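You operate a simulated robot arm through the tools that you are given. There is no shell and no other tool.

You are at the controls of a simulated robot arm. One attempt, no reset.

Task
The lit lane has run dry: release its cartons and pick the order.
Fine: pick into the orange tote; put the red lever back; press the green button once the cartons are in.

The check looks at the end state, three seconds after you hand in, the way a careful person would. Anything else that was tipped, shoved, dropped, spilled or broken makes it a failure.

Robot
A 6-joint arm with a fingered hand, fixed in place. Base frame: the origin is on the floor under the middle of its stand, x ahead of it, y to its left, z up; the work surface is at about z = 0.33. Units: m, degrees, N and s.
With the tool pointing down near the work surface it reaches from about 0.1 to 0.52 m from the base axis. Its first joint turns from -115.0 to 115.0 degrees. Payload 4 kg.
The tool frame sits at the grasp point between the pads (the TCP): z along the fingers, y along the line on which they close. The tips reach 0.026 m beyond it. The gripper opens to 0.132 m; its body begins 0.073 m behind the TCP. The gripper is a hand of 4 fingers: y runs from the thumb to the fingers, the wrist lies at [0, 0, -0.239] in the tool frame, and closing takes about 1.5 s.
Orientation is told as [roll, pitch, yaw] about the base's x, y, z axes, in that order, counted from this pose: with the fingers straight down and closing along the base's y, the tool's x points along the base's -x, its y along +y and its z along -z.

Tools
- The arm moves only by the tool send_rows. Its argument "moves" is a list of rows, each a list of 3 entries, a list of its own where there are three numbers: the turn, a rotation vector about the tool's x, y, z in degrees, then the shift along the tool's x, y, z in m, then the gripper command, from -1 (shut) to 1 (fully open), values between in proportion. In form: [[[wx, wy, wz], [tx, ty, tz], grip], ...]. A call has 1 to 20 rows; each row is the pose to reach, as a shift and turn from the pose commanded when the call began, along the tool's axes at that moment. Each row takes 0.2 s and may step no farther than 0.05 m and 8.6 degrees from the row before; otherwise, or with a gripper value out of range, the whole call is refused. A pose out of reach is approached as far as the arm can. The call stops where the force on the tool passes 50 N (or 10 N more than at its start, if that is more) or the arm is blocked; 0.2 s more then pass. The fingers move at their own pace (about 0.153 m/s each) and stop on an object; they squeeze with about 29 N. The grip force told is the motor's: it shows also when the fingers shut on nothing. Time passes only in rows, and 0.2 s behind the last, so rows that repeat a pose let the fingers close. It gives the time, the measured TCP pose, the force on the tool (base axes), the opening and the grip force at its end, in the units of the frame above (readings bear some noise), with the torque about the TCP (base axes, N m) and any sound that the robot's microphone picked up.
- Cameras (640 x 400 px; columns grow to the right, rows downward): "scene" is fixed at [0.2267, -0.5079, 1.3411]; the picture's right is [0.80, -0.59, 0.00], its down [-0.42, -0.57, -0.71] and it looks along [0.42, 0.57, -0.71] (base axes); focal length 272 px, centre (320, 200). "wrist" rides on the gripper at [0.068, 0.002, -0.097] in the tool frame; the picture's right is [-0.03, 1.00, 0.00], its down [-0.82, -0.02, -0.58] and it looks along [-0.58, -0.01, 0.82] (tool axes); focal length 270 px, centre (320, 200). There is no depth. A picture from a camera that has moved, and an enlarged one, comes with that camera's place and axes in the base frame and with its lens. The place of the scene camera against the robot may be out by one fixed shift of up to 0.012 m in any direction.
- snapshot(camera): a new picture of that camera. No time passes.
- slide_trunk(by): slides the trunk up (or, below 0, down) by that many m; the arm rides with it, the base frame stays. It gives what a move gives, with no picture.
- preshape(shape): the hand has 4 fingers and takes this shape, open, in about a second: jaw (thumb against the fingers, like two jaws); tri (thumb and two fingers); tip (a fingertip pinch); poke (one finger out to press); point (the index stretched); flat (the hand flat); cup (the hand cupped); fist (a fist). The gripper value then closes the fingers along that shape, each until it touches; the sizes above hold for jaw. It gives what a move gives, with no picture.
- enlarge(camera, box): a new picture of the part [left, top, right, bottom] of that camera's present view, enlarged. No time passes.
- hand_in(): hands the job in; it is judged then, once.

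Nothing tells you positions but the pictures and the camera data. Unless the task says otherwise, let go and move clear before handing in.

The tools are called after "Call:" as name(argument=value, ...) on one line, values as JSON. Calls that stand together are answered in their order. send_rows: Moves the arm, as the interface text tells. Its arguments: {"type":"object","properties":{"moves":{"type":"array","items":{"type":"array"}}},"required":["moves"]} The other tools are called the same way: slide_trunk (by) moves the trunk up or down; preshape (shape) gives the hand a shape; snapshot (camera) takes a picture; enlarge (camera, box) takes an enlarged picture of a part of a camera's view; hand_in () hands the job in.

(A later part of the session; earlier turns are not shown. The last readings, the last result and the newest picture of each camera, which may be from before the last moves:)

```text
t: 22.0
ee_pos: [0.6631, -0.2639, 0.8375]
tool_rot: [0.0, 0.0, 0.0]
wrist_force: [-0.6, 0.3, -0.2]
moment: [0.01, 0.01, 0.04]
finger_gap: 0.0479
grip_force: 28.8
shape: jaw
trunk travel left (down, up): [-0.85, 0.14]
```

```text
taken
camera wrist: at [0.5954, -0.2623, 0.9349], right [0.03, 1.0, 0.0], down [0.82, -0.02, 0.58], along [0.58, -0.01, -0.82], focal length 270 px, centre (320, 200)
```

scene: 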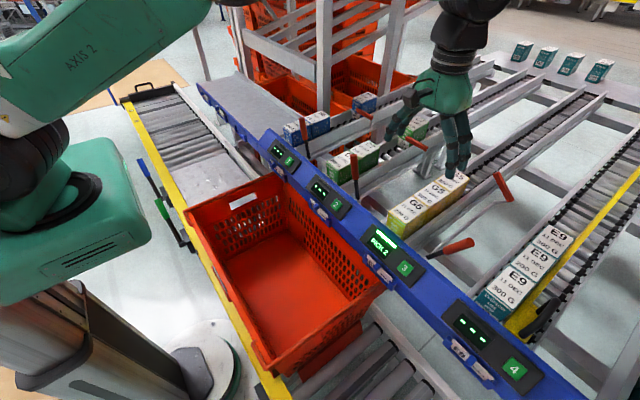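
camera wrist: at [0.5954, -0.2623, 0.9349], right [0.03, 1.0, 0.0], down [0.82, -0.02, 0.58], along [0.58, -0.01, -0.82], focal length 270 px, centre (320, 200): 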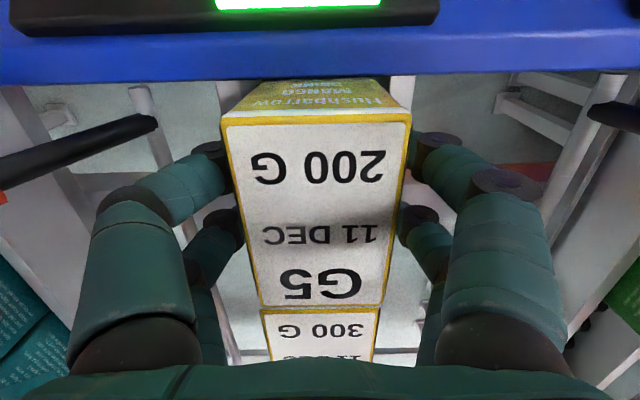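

Carton gripped (gap 0.048, force 29 N). I'm lifting straight up slowly and checking.

Call:
send_rows(moves=[[[0, 0, 0], [0, 0, -0.01], -1], [[0, 0, 0], [0, 0, -0.02], -1], [[0, 0, 0], [0, 0, -0.035], -1], [[0, 0, 0], [0, 0, -0.055], -1], [[0, 0, 0], [0, 0, -0.08], -1], [[0, 0, 0], [0, 0, -0.105], -1], [[0, 0, 0], [0, 0, -0.13], -1], [[0, 0, 0], [0, 0, -0.155], -1], [[0, 0, 0], [0, 0, -0.175], -1]])

Call:
snapshot(camera="wrist")

Call:
snapshot(camera="scene")

```text
t: 24.0
ee_pos: [0.6625, -0.2657, 1.0142]
tool_rot: [0.2, 0.1, 0.0]
wrist_force: [0.9, 0.2, -1.6]
moment: [-0.03, 0.04, 0.01]
finger_gap: 0.048
grip_force: 29.5
shape: jaw
trunk travel left (down, up): [-0.85, 0.14]
```

```text
taken
camera wrist: at [0.5948, -0.2634, 1.111], right [0.03, 1.0, 0.0], down [0.82, -0.02, 0.58], along [0.58, -0.01, -0.82], focal length 270 px, centre (320, 200)
```

wrist: 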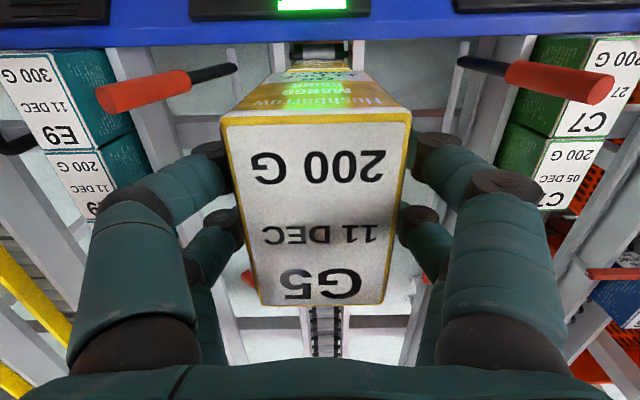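

```text
taken
```

scene: 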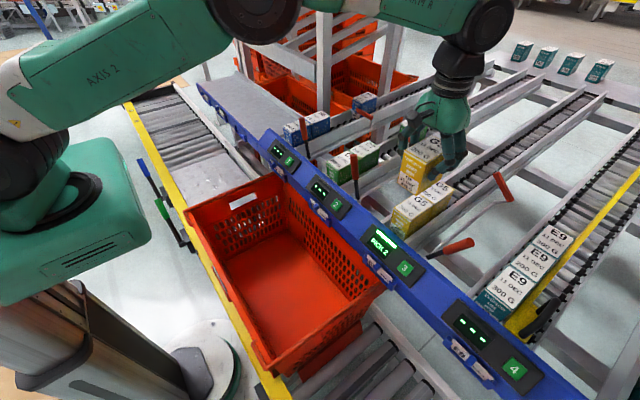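

Carton 1 is held securely. I'll carry it back over the rail to above the tote.

Call:
send_rows(moves=[[[0, 0, 0], [0.03, 0, -0.01], -1], [[0, 0, 0], [0.07, 0, -0.01], -1], [[0, 0, 0], [0.11, 0.01, -0.01], -1], [[0, 0, 0], [0.15, 0.03, -0.01], -1], [[0, 0, 0], [0.185, 0.05, -0.01], -1], [[0, 0, 0], [0.215, 0.08, -0.01], -1], [[0, 0, 0], [0.24, 0.11, -0.01], -1], [[0, 0, 0], [0.245, 0.14, -0.01], -1], [[0, 0, 0], [0.245, 0.14, -0.01], -1]])

Call:
snapshot(camera="wrist")

Call:
snapshot(camera="scene")

```text
t: 26.0
ee_pos: [0.4179, -0.123, 1.0238]
tool_rot: [0.0, 0.0, -0.1]
wrist_force: [0.8, -0.1, -2.5]
moment: [0.0, -0.02, -0.01]
finger_gap: 0.0477
grip_force: 29.0
shape: jaw
trunk travel left (down, up): [-0.85, 0.14]
```

```text
taken
camera wrist: at [0.3507, -0.1217, 1.1211], right [0.03, 1.0, 0.0], down [0.82, -0.02, 0.58], along [0.58, -0.01, -0.82], focal length 270 px, centre (320, 200)
```

wrist: 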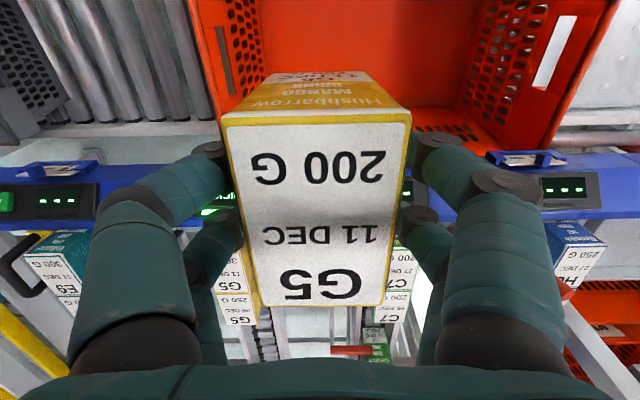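

```text
taken
```

scene: 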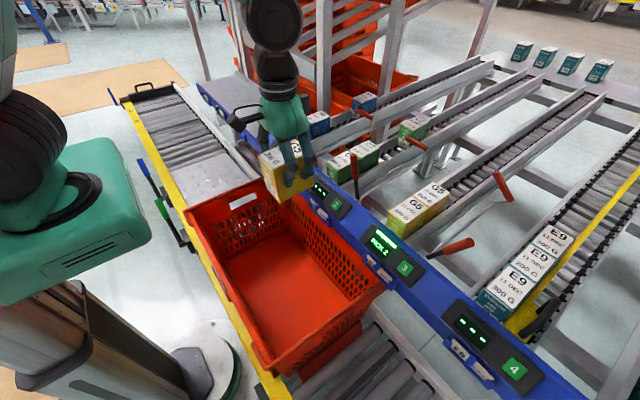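

Holding carton 1 over the tote. I'll lower it in stages into the tote's right half, with the trunk kept high so the forearm stays steep.

Call:
send_rows(moves=[[[0, 0, 0], [0, 0.015, 0.02], -1], [[0, 0, 0], [0, 0.035, 0.05], -1], [[0, 0, 0], [0, 0.035, 0.09], -1], [[0, 0, 0], [0, 0.035, 0.13], -1], [[0, 0, 0], [0, 0.035, 0.17], -1], [[0, 0, 0], [0, 0.035, 0.21], -1], [[0, 0, 0], [0, 0.035, 0.25], -1], [[0, 0, 0], [0, 0.035, 0.29], -1], [[0, 0, 0], [0, 0.035, 0.33], -1], [[0, 0, 0], [0, 0.035, 0.36], -1]])

Call:
snapshot(camera="wrist")

Call:
snapshot(camera="scene")

```text
t: 28.2
ee_pos: [0.4181, -0.0904, 0.6611]
tool_rot: [0.0, -0.1, 0.0]
wrist_force: [0.3, -0.1, -2.4]
moment: [-0.02, 0.0, 0.03]
finger_gap: 0.0479
grip_force: 29.0
shape: jaw
trunk travel left (down, up): [-0.85, 0.14]
```

```text
taken
camera wrist: at [0.3501, -0.0874, 0.7578], right [0.03, 1.0, 0.0], down [0.82, -0.02, 0.58], along [0.58, -0.01, -0.82], focal length 270 px, centre (320, 200)
```

wrist: 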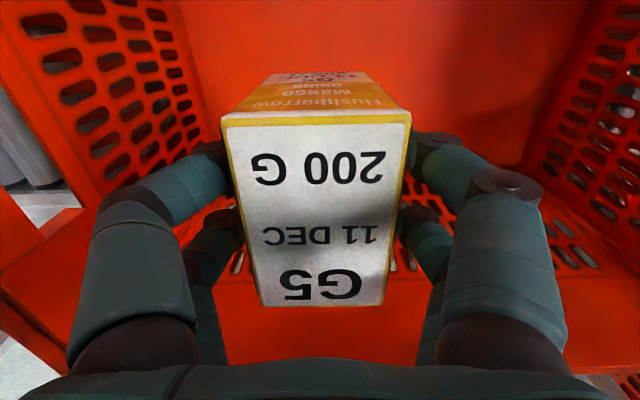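

```text
taken
```

scene: 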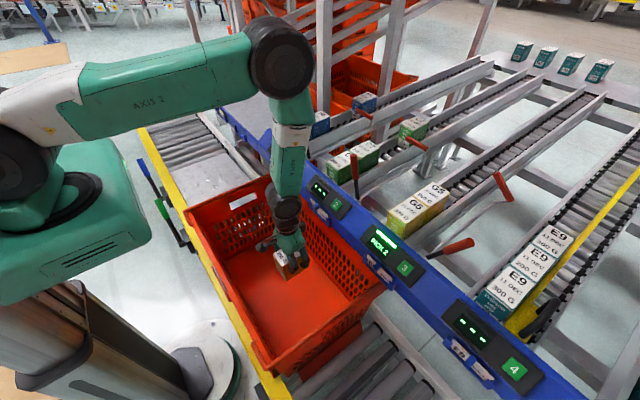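

Call:
send_rows(moves=[[[0, 0, 0], [0, 0.003, 0.03], -1], [[0, 0, 0], [0, 0.003, 0.06], -1], [[0, 0, 0], [0, 0.003, 0.08], -1], [[0, 0, 0], [0, 0.003, 0.1], -1], [[0, 0, 0], [0, 0.003, 0.11], -1]])

Call:
enlarge(camera="scene", box=[190, 180, 390, 380])

Call:
snapshot(camera="wrist")

```text
t: 29.4
ee_pos: [0.4175, -0.0864, 0.5524]
tool_rot: [0.0, -0.1, 0.0]
wrist_force: [-0.4, 0.5, -2.4]
moment: [0.0, -0.01, -0.01]
finger_gap: 0.0476
grip_force: 29.3
shape: jaw
trunk travel left (down, up): [-0.85, 0.14]
```

```text
2.00 times, centred on (290, 280) of scene
camera zoom: at [0.2267, -0.5079, 1.3411], right [0.8, -0.59, 0.0], down [-0.42, -0.57, -0.71], along [0.42, 0.57, -0.71], focal length 544 px, centre (380, 40)
```

zoom: 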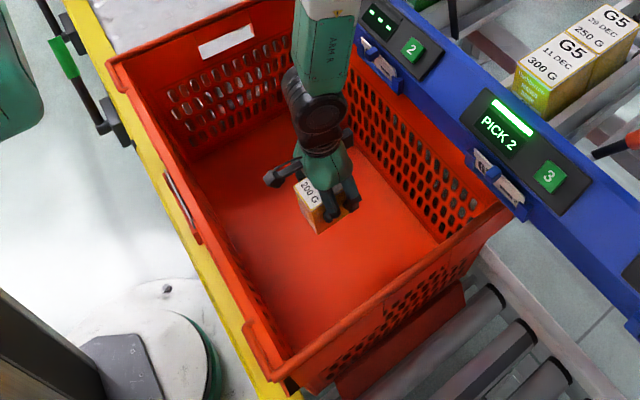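

```text
taken
camera wrist: at [0.3504, -0.0849, 0.6492], right [0.03, 1.0, 0.0], down [0.82, -0.02, 0.58], along [0.58, -0.01, -0.82], focal length 270 px, centre (320, 200)
```

wrist: 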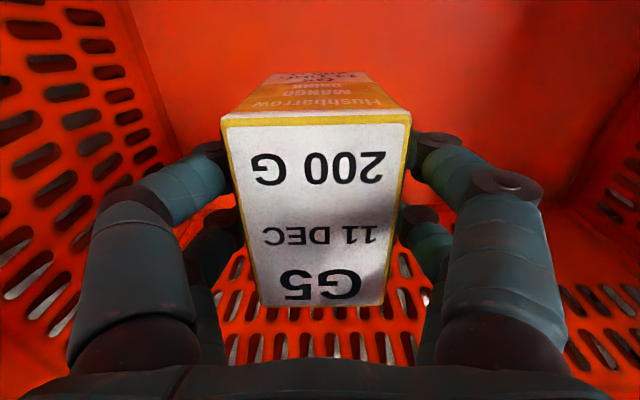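

Call:
send_rows(moves=[[[0, 0, 0], [0, 0, 0.015], -1], [[0, 0, 0], [0, 0, 0.03], -1], [[0, 0, 0], [0, 0, 0.045], -1], [[0, 0, 0], [0, 0, 0.06], -1], [[0, 0, 0], [0, 0, 0.07], -1]])

Call:
snapshot(camera="wrist")

Call:
enlarge(camera="scene", box=[240, 220, 370, 320])

```text
t: 30.6
ee_pos: [0.4197, -0.0864, 0.4841]
tool_rot: [0.1, 0.0, 0.0]
wrist_force: [0.1, 0.3, -2.8]
moment: [-0.02, -0.03, 0.01]
finger_gap: 0.0478
grip_force: 29.3
shape: jaw
trunk travel left (down, up): [-0.85, 0.14]
```

```text
taken
camera wrist: at [0.3517, -0.0844, 0.5798], right [0.03, 1.0, 0.0], down [0.82, -0.02, 0.58], along [0.58, -0.01, -0.82], focal length 270 px, centre (320, 200)
```

wrist: 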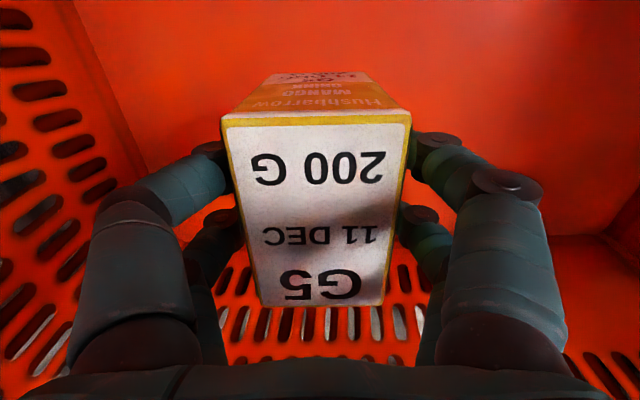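

```text
4.00 times, centred on (305, 270) of scene
camera zoom: at [0.2267, -0.5079, 1.3411], right [0.8, -0.59, 0.0], down [-0.42, -0.57, -0.71], along [0.42, 0.57, -0.71], focal length 1088 px, centre (380, -80)
```

zoom: 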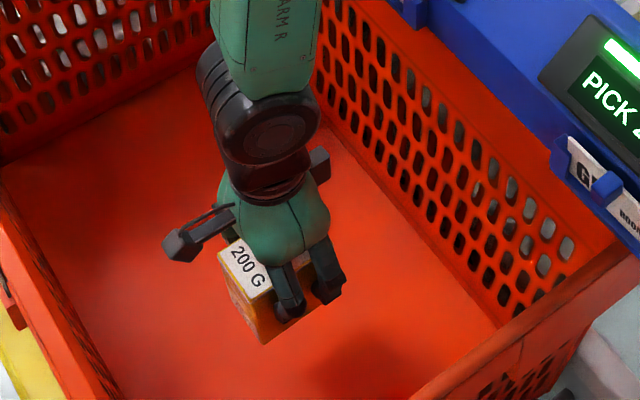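

The tote floor looks to be near z of about 0.32, so contact should come at TCP of about 0.40. Continuing slowly.

Call:
send_rows(moves=[[[0, 0, 0], [0, 0, 0.015], -1], [[0, 0, 0], [0, 0, 0.03], -1], [[0, 0, 0], [0, 0, 0.045], -1], [[0, 0, 0], [0, 0, 0.055], -1], [[0, 0, 0], [0, 0, 0.06], -1]])

Call:
send_rows(moves=[[[0, 0, 0], [0, 0, 0.004], -1], [[0, 0, 0], [0, 0, 0.008], -1], [[0, 0, 0], [0, 0, 0.012], -1]])

```text
t: 31.8
ee_pos: [0.4175, -0.0862, 0.4225]
tool_rot: [0.0, -0.1, 0.0]
wrist_force: [-0.3, -0.4, -1.2]
moment: [0.02, -0.03, 0.0]
finger_gap: 0.0481
grip_force: 29.5
shape: jaw
trunk travel left (down, up): [-0.85, 0.14]
```

```text
t: 32.6
ee_pos: [0.4177, -0.0869, 0.4113]
tool_rot: [-0.1, 0.1, -0.1]
wrist_force: [0.4, 0.2, -2.4]
moment: [0.03, 0.0, -0.01]
finger_gap: 0.0478
grip_force: 29.1
shape: jaw
trunk travel left (down, up): [-0.85, 0.14]
```

Call:
send_rows(moves=[[[0, 0, 0], [0, 0, 0.004], -1], [[0, 0, 0], [0, 0, 0.008], -1]])

Call:
enlarge(camera="scene", box=[240, 220, 370, 320])

Call:
snapshot(camera="wrist")

```text
t: 33.2
ee_pos: [0.4173, -0.0864, 0.4036]
tool_rot: [0.0, 0.0, 0.1]
wrist_force: [-0.1, 0.1, -1.5]
moment: [0.01, 0.07, 0.01]
finger_gap: 0.0478
grip_force: 28.8
shape: jaw
trunk travel left (down, up): [-0.85, 0.14]
```

```text
4.00 times, centred on (305, 270) of scene
camera zoom: at [0.2267, -0.5079, 1.3411], right [0.8, -0.59, 0.0], down [-0.42, -0.57, -0.71], along [0.42, 0.57, -0.71], focal length 1088 px, centre (380, -80)
```

zoom: 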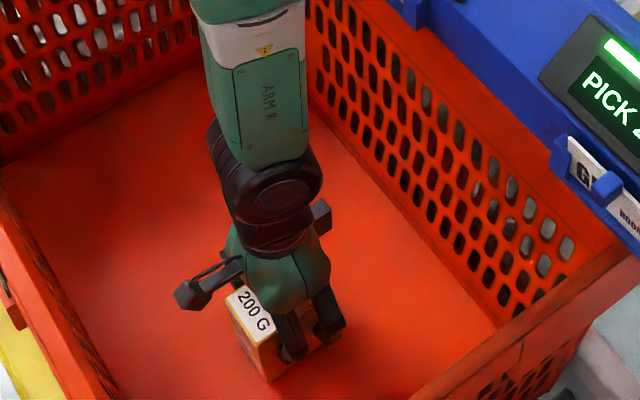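

```text
taken
camera wrist: at [0.3501, -0.0837, 0.4997], right [0.03, 1.0, 0.0], down [0.82, -0.02, 0.58], along [0.58, -0.01, -0.82], focal length 270 px, centre (320, 200)
```

wrist: 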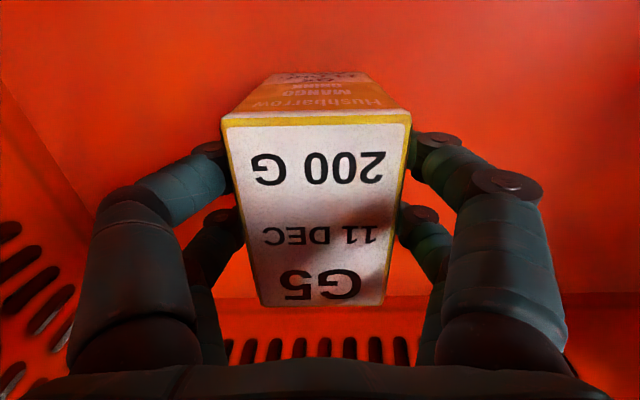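

Call:
send_rows(moves=[[[0, 0, 0], [0, 0, 0.003], -1], [[0, 0, 0], [0, 0, 0.006], -1]])

Call:
send_rows(moves=[[[0, 0, 0], [0, 0, 0.003], -1], [[0, 0, 0], [0, 0, 0.006], -1]])

```text
t: 33.8
ee_pos: [0.4189, -0.0862, 0.3991]
tool_rot: [0.0, -0.3, 0.0]
wrist_force: [0.7, -0.2, 22.3]
moment: [-0.1, 0.53, 0.03]
finger_gap: 0.0482
grip_force: 28.9
shape: jaw
trunk travel left (down, up): [-0.85, 0.14]
```

```text
t: 34.3
ee_pos: [0.4219, -0.0869, 0.3974]
tool_rot: [-0.1, -0.3, 0.1]
wrist_force: [-1.8, 0.7, 41.0]
moment: [-0.08, 0.51, 0.07]
finger_gap: 0.0497
grip_force: 29.6
shape: jaw
trunk travel left (down, up): [-0.85, 0.14]
stopped in row 2: the force on the tool passed its limit at 55 N (the readings are from after the stop); the commanded pose is now the measured one
```

The carton is on the tote floor (contact at TCP of about 0.398). I'll relieve the pressure slightly, then open the fingers.

Call:
send_rows(moves=[[[0, 0, 0], [0, 0, -0.002], -1], [[0, 0, 0], [0, 0, -0.002], -0.2], [[0, 0, 0], [0, 0, -0.002], 0.1], [[0, 0, 0], [0, 0, -0.002], 0.4], [[0, 0, 0], [0, 0, -0.002], 0.5], [[0, 0, 0], [0, 0, -0.002], 0.5]])

Call:
snapshot(camera="wrist")

Call:
enlarge(camera="scene", box=[240, 220, 370, 320])

```text
t: 35.7
ee_pos: [0.4197, -0.0864, 0.3975]
tool_rot: [0.1, -0.2, 0.0]
wrist_force: [0.6, 0.2, -0.3]
moment: [-0.01, -0.06, -0.01]
finger_gap: 0.0986
grip_force: 0.0
shape: jaw
trunk travel left (down, up): [-0.85, 0.14]
```

```text
taken
camera wrist: at [0.3517, -0.0852, 0.4933], right [0.02, 1.0, 0.0], down [0.81, -0.02, 0.58], along [0.58, -0.01, -0.81], focal length 270 px, centre (320, 200)
```

wrist: 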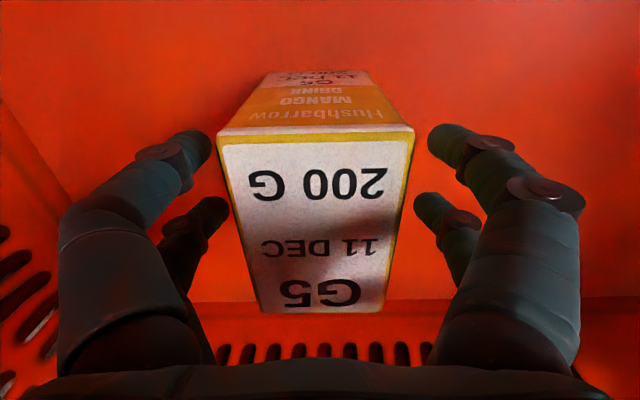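

```text
4.00 times, centred on (305, 270) of scene
camera zoom: at [0.2267, -0.5079, 1.3411], right [0.8, -0.59, 0.0], down [-0.42, -0.57, -0.71], along [0.42, 0.57, -0.71], focal length 1088 px, centre (380, -80)
```

zoom: 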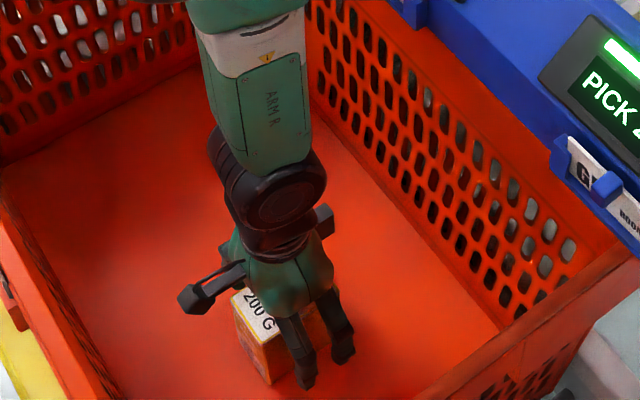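

Carton 1 stands upright on the tote floor. I'm raising straight out and going back for the second carton.

Call:
send_rows(moves=[[[0, 0, 0], [0, 0, -0.02], 0.5], [[0, 0, 0], [0, 0, -0.05], 0.5], [[0, 0, 0], [0, 0, -0.09], 0.5], [[0, 0, 0], [0, 0, -0.13], 0.5], [[0, 0, 0], [0, 0, -0.175], 0.5], [[0, 0, 0], [0, 0, -0.22], 0.5], [[0, 0, 0], [0, 0, -0.265], 0.5], [[0, 0, 0], [0, 0, -0.31], 0.5], [[0, 0, 0], [0, 0, -0.355], 0.5], [[0, 0, 0], [0, 0, -0.4], 0.5], [[0, 0, 0], [0, 0, -0.445], 0.5], [[0, 0, 0], [0, 0, -0.49], 0.5], [[0, 0, 0], [0, 0, -0.535], 0.5], [[0, 0, 0], [0, 0, -0.58], 0.5], [[0, 0, 0], [0, 0, -0.62], 0.5]])

Call:
snapshot(camera="scene")

```text
t: 38.9
ee_pos: [0.4147, -0.0878, 1.0171]
tool_rot: [-0.1, -0.1, -0.1]
wrist_force: [-0.6, 0.1, -0.3]
moment: [-0.02, -0.05, 0.03]
finger_gap: 0.0987
grip_force: 0.0
shape: jaw
trunk travel left (down, up): [-0.85, 0.14]
```

```text
taken
```

scene: 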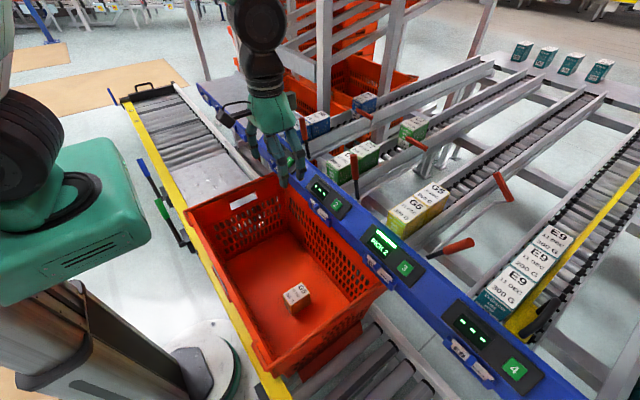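

Call:
send_rows(moves=[[[0, 0, 0], [-0.02, -0.03, 0], 0.5], [[0, 0, 0], [-0.05, -0.065, 0], 0.5], [[0, 0, 0], [-0.08, -0.1, 0], 0.5], [[0, 0, 0], [-0.11, -0.135, 0], 0.5], [[0, 0, 0], [-0.14, -0.165, 0], 0.5], [[0, 0, 0], [-0.185, -0.176, 0], 0.5], [[0, 0, 0], [-0.225, -0.176, 0], 0.5], [[0, 0, 0], [-0.25, -0.176, 0], 0.5], [[0, 0, 0], [-0.25, -0.176, 0.04], 0.5], [[0, 0, 0], [-0.25, -0.176, 0.085], 0.5], [[0, 0, 0], [-0.25, -0.176, 0.085], 0.5]])

Call:
snapshot(camera="wrist")

Call:
snapshot(camera="scene")

```text
t: 41.3
ee_pos: [0.6663, -0.2626, 0.9335]
tool_rot: [-0.2, -0.2, 0.0]
wrist_force: [0.3, -0.4, 0.6]
moment: [-0.02, -0.01, 0.01]
finger_gap: 0.0985
grip_force: 0.2
shape: jaw
trunk travel left (down, up): [-0.85, 0.14]
```

```text
taken
camera wrist: at [0.5986, -0.2603, 1.0295], right [0.03, 1.0, 0.0], down [0.81, -0.02, 0.58], along [0.58, -0.02, -0.81], focal length 270 px, centre (320, 200)
```

wrist: 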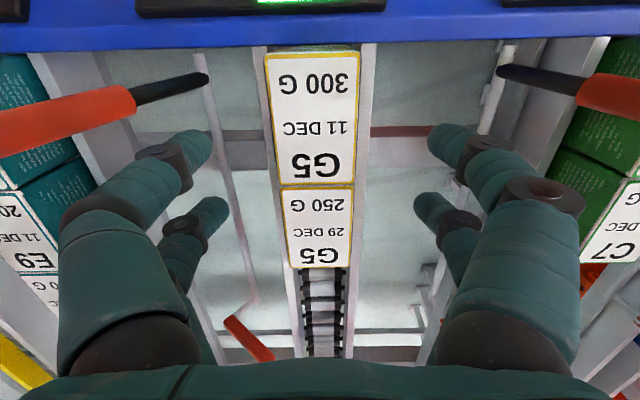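

```text
taken
```

scene: 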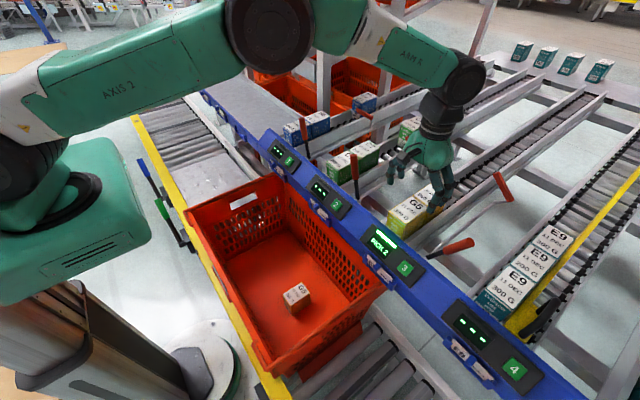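

The second carton (300 G, 11 DEC) has rolled to the front at the same spot. Same descent and grasp.

Call:
send_rows(moves=[[[0.2, 0, 0], [0.002, -0.001, 0.03], 0.5], [[0.2, 0, 0], [0.002, -0.0015, 0.055], 0.5], [[0.2, 0, 0], [0.002, -0.0015, 0.075], 0.5], [[0.2, 0, 0], [0.002, -0.0015, 0.087], 0.5], [[0.2, 0, 0], [0.002, -0.0015, 0.0955], 0.5], [[0.2, 0, 0], [0.002, -0.0015, 0.0955], 0.5]])

Call:
snapshot(camera="wrist")

```text
t: 42.7
ee_pos: [0.6653, -0.2636, 0.8375]
tool_rot: [-0.4, -0.3, 0.0]
wrist_force: [0.6, 0.4, 0.1]
moment: [0.03, 0.02, -0.04]
finger_gap: 0.0984
grip_force: 0.1
shape: jaw
trunk travel left (down, up): [-0.85, 0.14]
```

```text
taken
camera wrist: at [0.5975, -0.2612, 0.9339], right [0.03, 1.0, 0.0], down [0.81, -0.02, 0.58], along [0.58, -0.02, -0.81], focal length 270 px, centre (320, 200)
```

wrist: 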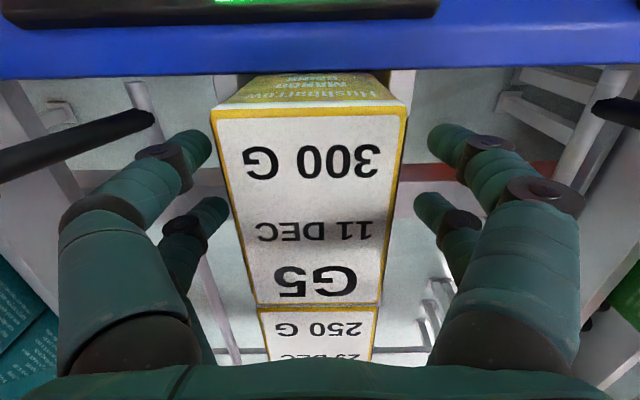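

Call:
send_rows(moves=[[[0, 0, 0], [0, 0, 0], 0.1], [[0, 0, 0], [0, 0, 0], -0.2], [[0, 0, 0], [0, 0, 0], -0.6], [[0, 0, 0], [0, 0, 0], -1], [[0, 0, 0], [0, 0, 0], -1], [[0, 0, 0], [0, 0, 0], -1], [[0, 0, 0], [0, 0, 0], -1]])

Call:
snapshot(camera="wrist")

```text
t: 44.3
ee_pos: [0.6639, -0.263, 0.8366]
tool_rot: [-0.2, -0.2, 0.0]
wrist_force: [0.1, 0.3, -0.1]
moment: [-0.02, 0.04, -0.01]
finger_gap: 0.0476
grip_force: 28.6
shape: jaw
trunk travel left (down, up): [-0.85, 0.14]
```

```text
taken
camera wrist: at [0.5975, -0.2613, 0.9339], right [0.03, 1.0, 0.0], down [0.81, -0.02, 0.58], along [0.58, -0.02, -0.81], focal length 270 px, centre (320, 200)
```

wrist: 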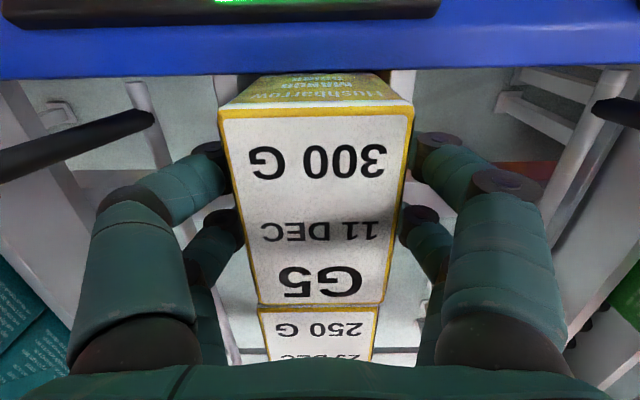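

Carton 2 is gripped. I'll lift it and carry it over the rail.

Call:
send_rows(moves=[[[0, 0, 0], [0, 0, -0.01], -1], [[0, 0, 0], [0, 0, -0.02], -1], [[0, 0, 0], [0, 0, -0.035], -1], [[0, 0, 0], [0, 0, -0.055], -1], [[0, 0, 0], [0, 0, -0.08], -1], [[0, 0, 0], [0, 0, -0.105], -1], [[0, 0, 0], [0, 0, -0.13], -1], [[0, 0, 0], [0, 0, -0.155], -1], [[0, 0, 0], [0, 0, -0.18], -1], [[0, 0, 0], [0.02, 0, -0.19], -1]])

Call:
snapshot(camera="wrist")

Call:
snapshot(camera="scene")

```text
t: 46.5
ee_pos: [0.6465, -0.264, 1.029]
tool_rot: [-0.3, -0.2, 0.1]
wrist_force: [0.4, 0.1, -1.5]
moment: [0.02, -0.04, 0.0]
finger_gap: 0.048
grip_force: 29.1
shape: jaw
trunk travel left (down, up): [-0.85, 0.14]
```

```text
taken
camera wrist: at [0.5788, -0.262, 1.1249], right [0.02, 1.0, 0.0], down [0.81, -0.02, 0.58], along [0.58, -0.02, -0.81], focal length 270 px, centre (320, 200)
```

wrist: 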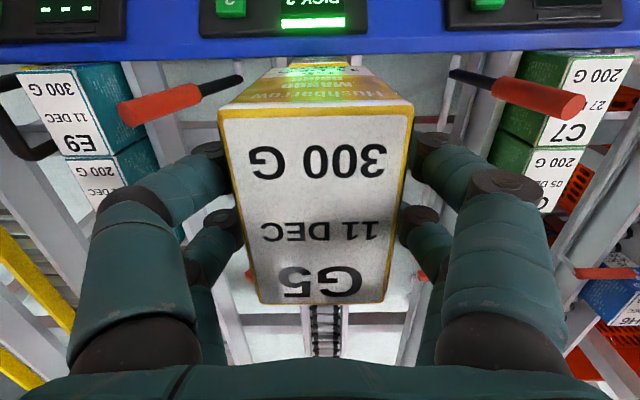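

```text
taken
```

scene: 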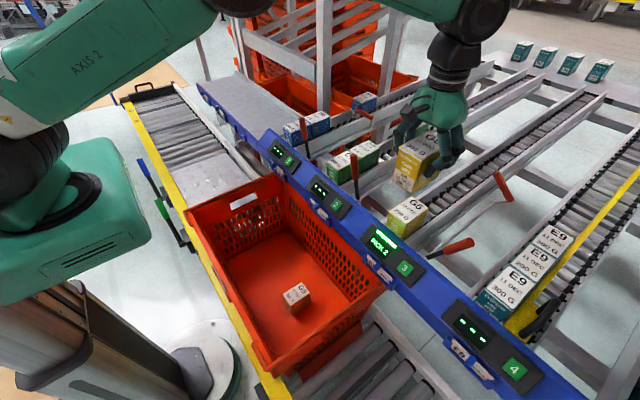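

Call:
send_rows(moves=[[[0, 0, 0], [0.03, 0.01, 0], -1], [[0, 0, 0], [0.065, 0.025, 0], -1], [[0, 0, 0], [0.1, 0.045, 0], -1], [[0, 0, 0], [0.135, 0.07, 0], -1], [[0, 0, 0], [0.165, 0.1, 0], -1], [[0, 0, 0], [0.19, 0.135, 0], -1], [[0, 0, 0], [0.21, 0.175, 0], -1], [[0, 0, 0], [0.22, 0.215, 0], -1], [[0, 0, 0], [0.2265, 0.255, 0], -1], [[0, 0, 0], [0.2265, 0.295, 0], -1], [[0, 0, 0], [0.2265, 0.325, 0], -1], [[0, 0, 0], [0.2265, 0.334, 0.01], -1], [[0, 0, 0], [0.2265, 0.334, 0.03], -1], [[0, 0, 0], [0.2265, 0.334, 0.065], -1]])

Call:
snapshot(camera="scene")

Call:
snapshot(camera="wrist")

```text
t: 49.5
ee_pos: [0.4214, 0.0691, 0.9596]
tool_rot: [-0.1, -0.2, 0.0]
wrist_force: [-0.1, -0.7, -2.2]
moment: [0.01, 0.0, -0.01]
finger_gap: 0.0476
grip_force: 29.0
shape: jaw
trunk travel left (down, up): [-0.85, 0.14]
```

```text
taken
```

scene: 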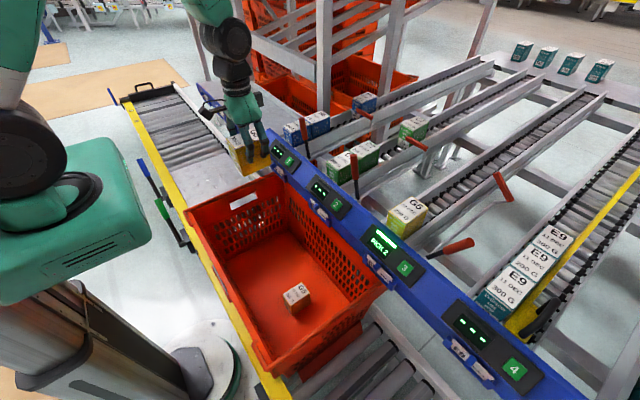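

```text
taken
camera wrist: at [0.3538, 0.0714, 1.0568], right [0.03, 1.0, 0.0], down [0.81, -0.02, 0.58], along [0.58, -0.02, -0.81], focal length 270 px, centre (320, 200)
```

wrist: 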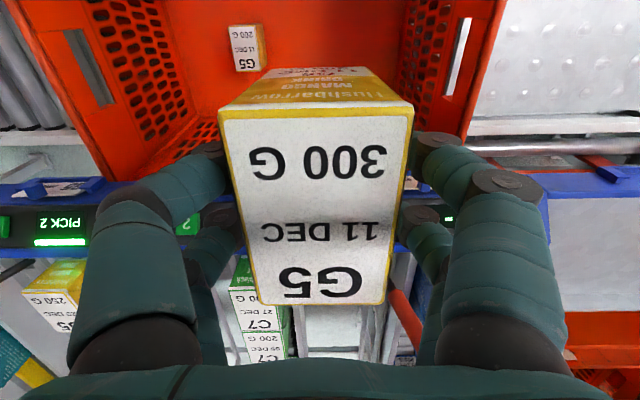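

Call:
send_rows(moves=[[[0, 0, 0], [0, 0, 0.03], -1], [[0, 0, 0], [0, 0, 0.07], -1], [[0, 0, 0], [0, 0, 0.11], -1], [[0, 0, 0], [0, 0, 0.15], -1], [[0, 0, 0], [0, 0, 0.19], -1], [[0, 0, 0], [0, 0, 0.23], -1], [[0, 0, 0], [0, 0, 0.27], -1], [[0, 0, 0], [0, 0, 0.31], -1], [[0, 0, 0], [0, 0, 0.35], -1], [[0, 0, 0], [0, 0, 0.39], -1], [[0, 0, 0], [0, 0, 0.43], -1], [[0, 0, 0], [0, 0, 0.465], -1], [[0, 0, 0], [0, 0, 0.49], -1]])

Call:
snapshot(camera="scene")

Call:
snapshot(camera="wrist")

```text
t: 52.3
ee_pos: [0.4227, 0.0688, 0.4715]
tool_rot: [-0.1, -0.2, 0.1]
wrist_force: [0.6, 0.0, -1.9]
moment: [-0.01, 0.0, 0.04]
finger_gap: 0.0474
grip_force: 29.1
shape: jaw
out of reach, approached as far as the arm can: row 4
trunk travel left (down, up): [-0.85, 0.14]
```

```text
taken
```

scene: 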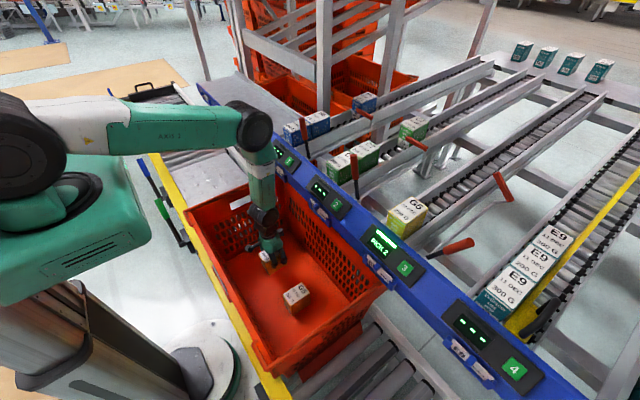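

```text
taken
camera wrist: at [0.3542, 0.0714, 0.5675], right [0.02, 1.0, 0.0], down [0.81, -0.02, 0.58], along [0.58, -0.02, -0.81], focal length 270 px, centre (320, 200)
```

wrist: 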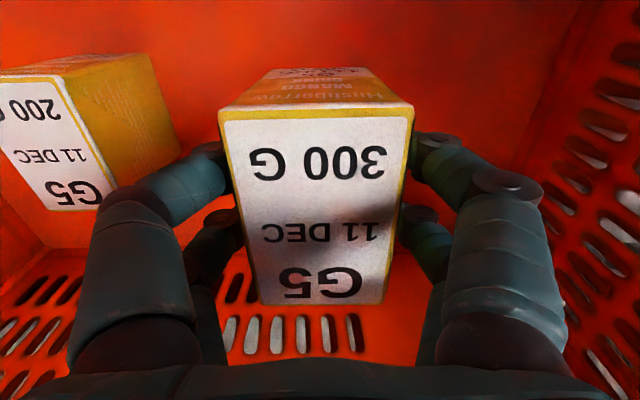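

Call:
send_rows(moves=[[[0, 0, 0], [0, 0, 0.015], -1], [[0, 0, 0], [0, 0, 0.03], -1], [[0, 0, 0], [0, 0, 0.045], -1], [[0, 0, 0], [0, 0, 0.055], -1], [[0, 0, 0], [0, 0, 0.06], -1]])

Call:
send_rows(moves=[[[0, 0, 0], [0, 0, 0.003], -1], [[0, 0, 0], [0, 0, 0.006], -1]])

```text
t: 53.5
ee_pos: [0.4211, 0.0672, 0.4116]
tool_rot: [-0.3, -0.2, 0.1]
wrist_force: [0.0, 0.2, -1.6]
moment: [0.03, -0.01, 0.02]
finger_gap: 0.0478
grip_force: 29.0
shape: jaw
trunk travel left (down, up): [-0.85, 0.14]
```

```text
t: 54.1
ee_pos: [0.422, 0.0673, 0.4045]
tool_rot: [-0.1, -0.2, -0.1]
wrist_force: [-0.2, 0.0, -2.3]
moment: [0.0, -0.01, 0.01]
finger_gap: 0.0477
grip_force: 29.1
shape: jaw
trunk travel left (down, up): [-0.85, 0.14]
```

Call:
send_rows(moves=[[[0, 0, 0], [0, 0, 0.002], -1], [[0, 0, 0], [0, 0, 0.003], -1]])

Call:
send_rows(moves=[[[0, 0, 0], [0, 0, 0.0015], -1]])

```text
t: 54.7
ee_pos: [0.4224, 0.0685, 0.4019]
tool_rot: [-0.2, -0.2, 0.0]
wrist_force: [0.8, -0.3, -0.9]
moment: [-0.03, 0.07, 0.01]
finger_gap: 0.0478
grip_force: 29.0
shape: jaw
trunk travel left (down, up): [-0.85, 0.14]
```

```text
t: 55.1
ee_pos: [0.422, 0.0676, 0.3995]
tool_rot: [-0.1, -0.3, 0.0]
wrist_force: [1.7, 0.1, 4.7]
moment: [-0.07, 0.24, -0.01]
finger_gap: 0.0479
grip_force: 29.1
shape: jaw
trunk travel left (down, up): [-0.85, 0.14]
```

Carton 2 touches the floor lightly (about 5 N). I'm opening the fingers now.

Call:
send_rows(moves=[[[0, 0, 0], [0, 0, 0.001], -1], [[0, 0, 0], [0, 0, 0.001], -0.2], [[0, 0, 0], [0, 0, 0.001], 0.1], [[0, 0, 0], [0, 0, 0.001], 0.4], [[0, 0, 0], [0, 0, 0.001], 0.5], [[0, 0, 0], [0, 0, 0.001], 0.5]])

Call:
snapshot(camera="wrist")

Call:
enlarge(camera="scene", box=[220, 210, 350, 320])

```text
t: 56.5
ee_pos: [0.4212, 0.0677, 0.3979]
tool_rot: [-0.2, -0.2, -0.1]
wrist_force: [0.2, 0.3, -0.1]
moment: [-0.04, 0.0, 0.04]
finger_gap: 0.0988
grip_force: 0.1
shape: jaw
trunk travel left (down, up): [-0.85, 0.14]
```

```text
taken
camera wrist: at [0.3537, 0.07, 0.4951], right [0.03, 1.0, 0.0], down [0.81, -0.02, 0.58], along [0.58, -0.02, -0.81], focal length 270 px, centre (320, 200)
```

wrist: 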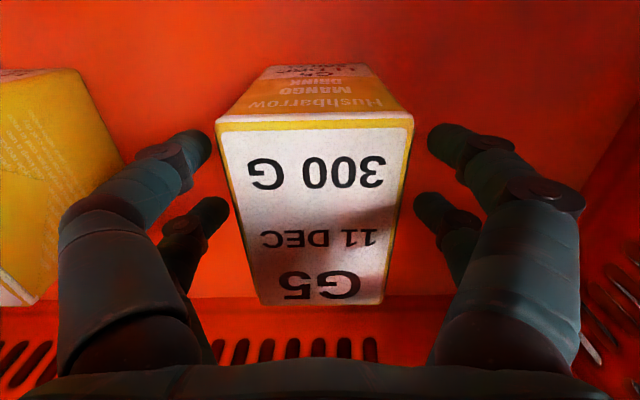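

```text
3.64 times, centred on (285, 265) of scene
camera zoom: at [0.2267, -0.5079, 1.3411], right [0.8, -0.59, 0.0], down [-0.42, -0.57, -0.71], along [0.42, 0.57, -0.71], focal length 990 px, centre (447, -36)
```

zoom: 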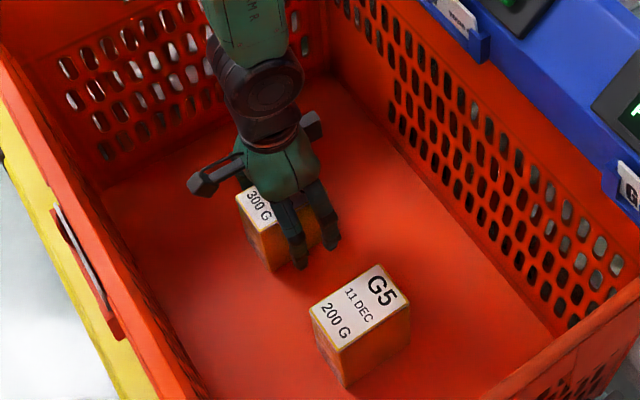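

Both cartons stand upright in the tote. I'm raising the hand straight up, then I'll go back for the lever.

Call:
send_rows(moves=[[[0, 0, 0], [0, 0, -0.02], 0.5], [[0, 0, 0], [0, 0, -0.05], 0.5], [[0, 0, 0], [0, 0, -0.09], 0.5], [[0, 0, 0], [0, 0, -0.13], 0.5], [[0, 0, 0], [0, 0, -0.175], 0.5], [[0, 0, 0], [0, 0, -0.22], 0.5], [[0, 0, 0], [0, 0, -0.265], 0.5], [[0, 0, 0], [0, 0, -0.31], 0.5], [[0, 0, 0], [0, 0, -0.355], 0.5], [[0, 0, 0], [0, 0, -0.4], 0.5], [[0, 0, 0], [0, 0, -0.445], 0.5], [[0, 0, 0], [0, 0, -0.49], 0.5], [[0, 0, 0], [0, 0, -0.535], 0.5], [[0, 0, 0], [0, 0, -0.58], 0.5], [[0, 0, 0], [0, 0, -0.62], 0.5], [[0, 0, 0], [0, 0, -0.645], 0.5]])

Call:
snapshot(camera="scene")

Call:
enlarge(camera="scene", box=[380, 130, 572, 280])

```text
t: 59.9
ee_pos: [0.4193, 0.0725, 1.0434]
tool_rot: [-0.3, -0.1, 0.0]
wrist_force: [0.1, 0.2, -0.4]
moment: [0.05, -0.02, 0.0]
finger_gap: 0.0988
grip_force: 0.1
shape: jaw
trunk travel left (down, up): [-0.85, 0.14]
```

```text
taken
```

scene: 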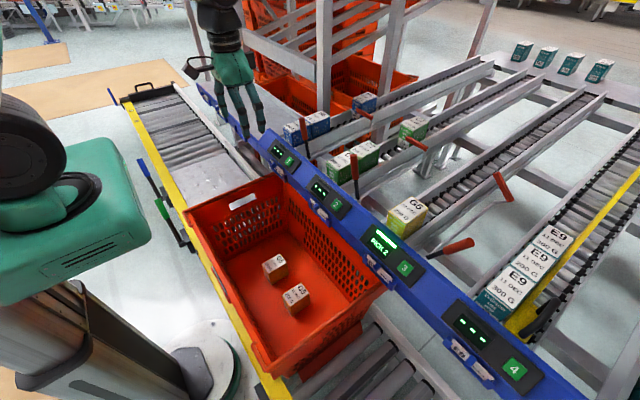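

```text
2.67 times, centred on (476, 205) of scene
camera zoom: at [0.2267, -0.5079, 1.3411], right [0.8, -0.59, 0.0], down [-0.42, -0.57, -0.71], along [0.42, 0.57, -0.71], focal length 726 px, centre (-96, 187)
```

zoom: 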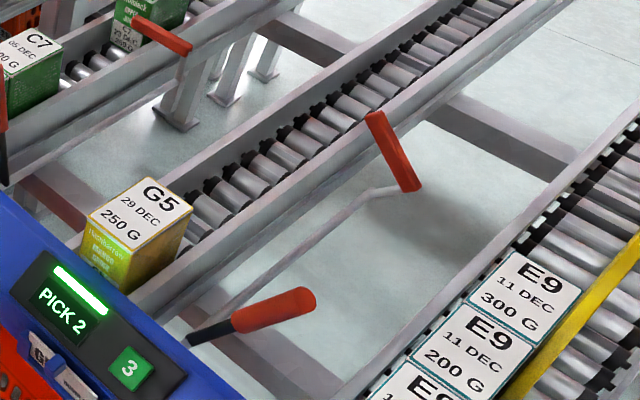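

Both cartons are in the tote, and the last carton (29 DEC) rests at the lane 3 front. The lever leans about 25° toward -y, with its tip near (0.648, -0.427, 0.905). To return it I'll fork it from the front with the hand pitched forward 45°, thumb on the -y side and fingers on the +y side.

Call:
send_rows(moves=[[[0, 0, 0], [0, -0.04, 0], 0.14], [[0, 0, 0], [0, -0.085, 0], 0.14], [[0, 0, 0], [0, -0.13, 0], 0.14], [[0, 0, 0], [0, -0.175, 0], 0.14], [[0, 0, 0], [0, -0.22, 0], 0.14], [[0, 0, 0], [0, -0.265, 0], 0.14], [[0, -6, 0], [-0.01, -0.31, 0], 0.14], [[0, -13, 0], [-0.02, -0.355, 0], 0.14], [[0, -20, 0], [-0.03, -0.4, 0], 0.14], [[0, -27, 0], [-0.04, -0.44, 0], 0.14], [[0, -34, 0], [-0.05, -0.475, 0], 0.14], [[0, -41, 0], [-0.06, -0.489, 0], 0.14], [[0, -45, 0], [-0.08, -0.489, 0], 0.14], [[0, -45, 0], [-0.08, -0.489, 0.02], 0.14]])

Call:
snapshot(camera="scene")

Call:
snapshot(camera="wrist")

```text
t: 62.9
ee_pos: [0.5794, -0.4549, 1.0914]
tool_rot: [1.9, -41.3, -2.2]
wrist_force: [-0.1, 0.7, 0.1]
moment: [0.03, 0.03, 0.01]
finger_gap: 0.0756
grip_force: 0.1
shape: jaw
out of reach, approached as far as the arm can: row 10, 11, 12, 13, 14
trunk travel left (down, up): [-0.85, 0.14]
```

```text
taken
```

scene: 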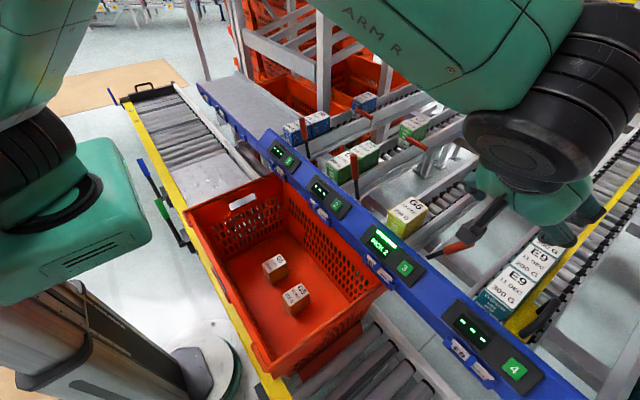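

```text
taken
camera wrist: at [0.4651, -0.4518, 1.1194], right [0.04, 1.0, 0.04], down [0.23, -0.05, 0.97], along [0.97, -0.03, -0.23], focal length 270 px, centre (320, 200)
```

wrist: 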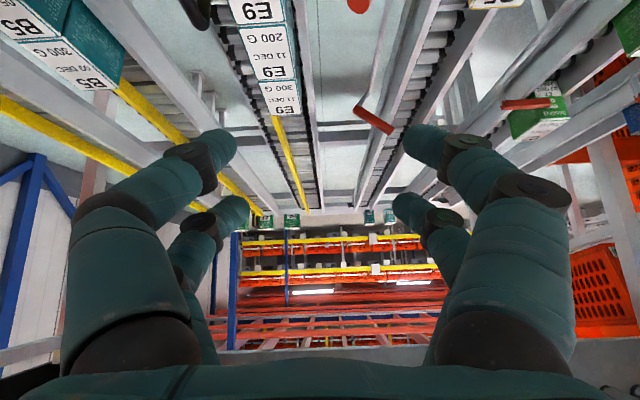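

The arm reports that pose as out of reach, probably a wrist limit with that pitch. I'll hold and see where it settles before choosing another approach.

Call:
send_rows(moves=[[[0, 0, 0], [0, 0, 0], 0.14], [[0, 0, 0], [0, 0, 0], 0.14]])

```text
t: 63.5
ee_pos: [0.5788, -0.4542, 1.0929]
tool_rot: [1.8, -41.4, -2.3]
wrist_force: [0.0, -0.4, 0.0]
moment: [0.04, 0.0, 0.02]
finger_gap: 0.0752
grip_force: 0.0
shape: jaw
trunk travel left (down, up): [-0.85, 0.14]
```

It holds steadily here and seems to accept that pose. I'll now close the hand and work from the -y side of the lever with this forward pitch, pushing with the outside of the closed fingers above the E9 cartons. First I'll move to a point above and check.

Call:
send_rows(moves=[[[0, 0, 0], [-0.0093, -0.02, 0.0348], -1], [[0, 0, 0], [-0.0187, -0.037, 0.0696], -1], [[0, 0, 0], [-0.0109, -0.038, 0.1028], -1], [[0, 0, 0], [0.0056, -0.038, 0.1215], -1], [[0, 0, 0], [0.0056, -0.038, 0.1215], -1], [[0, 0, 0], [0.0056, -0.038, 0.1215], -1]])

Call:
snapshot(camera="scene")

Call:
snapshot(camera="wrist")

```text
t: 64.9
ee_pos: [0.6543, -0.4938, 1.0003]
tool_rot: [1.8, -41.3, -2.3]
wrist_force: [-0.4, 0.1, -0.2]
moment: [0.0, -0.03, 0.02]
finger_gap: 0.0
grip_force: 29.1
shape: jaw
trunk travel left (down, up): [-0.85, 0.14]
```

```text
taken
```

scene: 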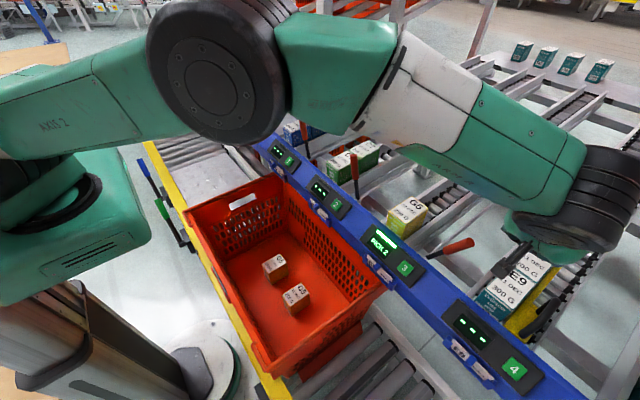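

```text
taken
camera wrist: at [0.5398, -0.4906, 1.0271], right [0.04, 1.0, 0.04], down [0.23, -0.05, 0.97], along [0.97, -0.03, -0.23], focal length 270 px, centre (320, 200)
```

wrist: 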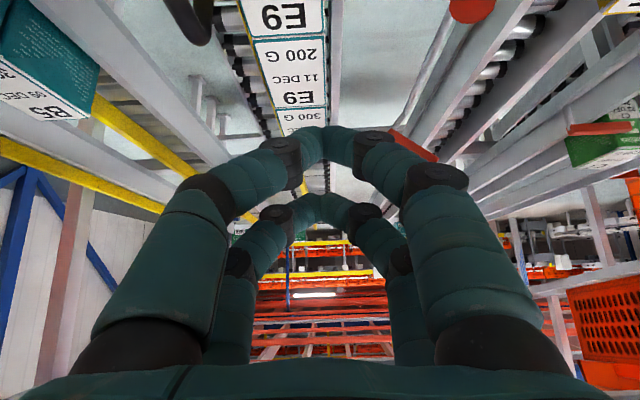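

Call:
send_rows(moves=[[[0, 0, 0], [0.0198, -0.002, 0.0225], -1], [[0, 0, 0], [0.0396, -0.003, 0.045], -1], [[0, 0, 0], [0.0528, -0.003, 0.06], -1], [[0, 0, 0], [0.0627, -0.003, 0.0713], -1], [[0, 0, 0], [0.0627, -0.003, 0.0713], -1]])

Call:
snapshot(camera="scene")

Call:
snapshot(camera="wrist")

```text
t: 66.1
ee_pos: [0.6542, -0.495, 0.9051]
tool_rot: [1.8, -41.3, -2.1]
wrist_force: [0.4, 0.3, 0.4]
moment: [-0.02, 0.02, 0.02]
finger_gap: 0.0
grip_force: 29.1
shape: jaw
trunk travel left (down, up): [-0.85, 0.14]
```

```text
taken
```

scene: 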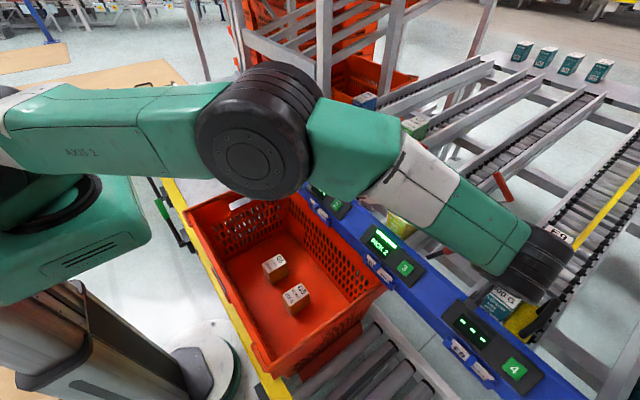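

```text
taken
camera wrist: at [0.5404, -0.4912, 0.9321], right [0.04, 1.0, 0.04], down [0.23, -0.05, 0.97], along [0.97, -0.03, -0.23], focal length 270 px, centre (320, 200)
```

wrist: 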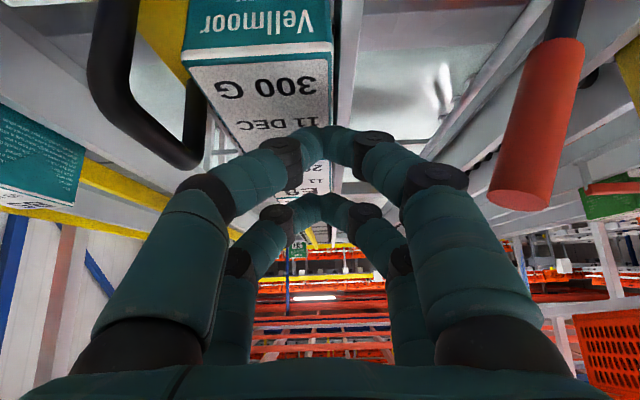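

The lever handle stands on the +y side of the closed fingers, with E9 below and to the -y side. I'll push gently toward +y and check.

Call:
send_rows(moves=[[[0, 0, 0], [0, 0.015, 0], -1], [[0, 0, 0], [0, 0.03, 0], -1], [[0, 0, 0], [0, 0.04, 0], -1], [[0, 0, 0], [0, 0.05, 0], -1], [[0, 0, 0], [0, 0.06, 0], -1]])

Call:
snapshot(camera="scene")

Call:
snapshot(camera="wrist")

```text
t: 67.3
ee_pos: [0.6776, -0.4478, 0.9131]
tool_rot: [2.1, -40.8, -2.4]
wrist_force: [0.0, 0.4, 0.1]
moment: [-0.01, 0.03, 0.04]
finger_gap: 0.0
grip_force: 29.2
shape: jaw
out of reach, approached as far as the arm can: row 1, 2, 3, 4, 5
trunk travel left (down, up): [-0.85, 0.14]
```

```text
taken
```

scene: 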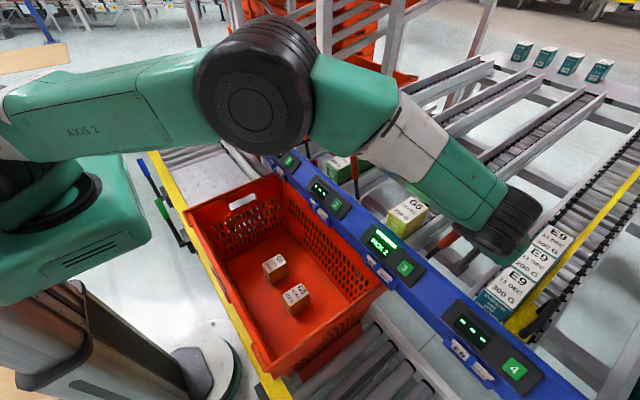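

```text
taken
camera wrist: at [0.5637, -0.4441, 0.9413], right [0.04, 1.0, 0.04], down [0.24, -0.05, 0.97], along [0.97, -0.03, -0.24], focal length 270 px, centre (320, 200)
```

wrist: 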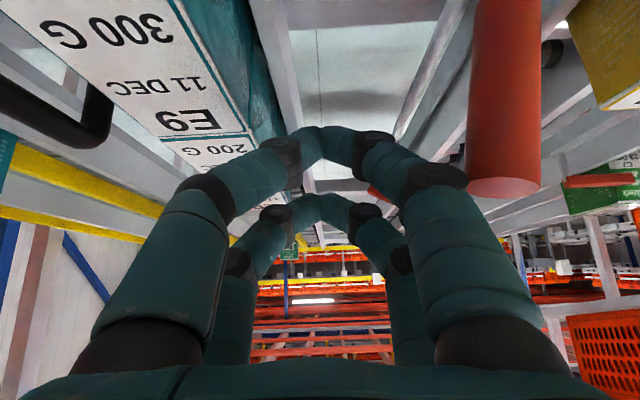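

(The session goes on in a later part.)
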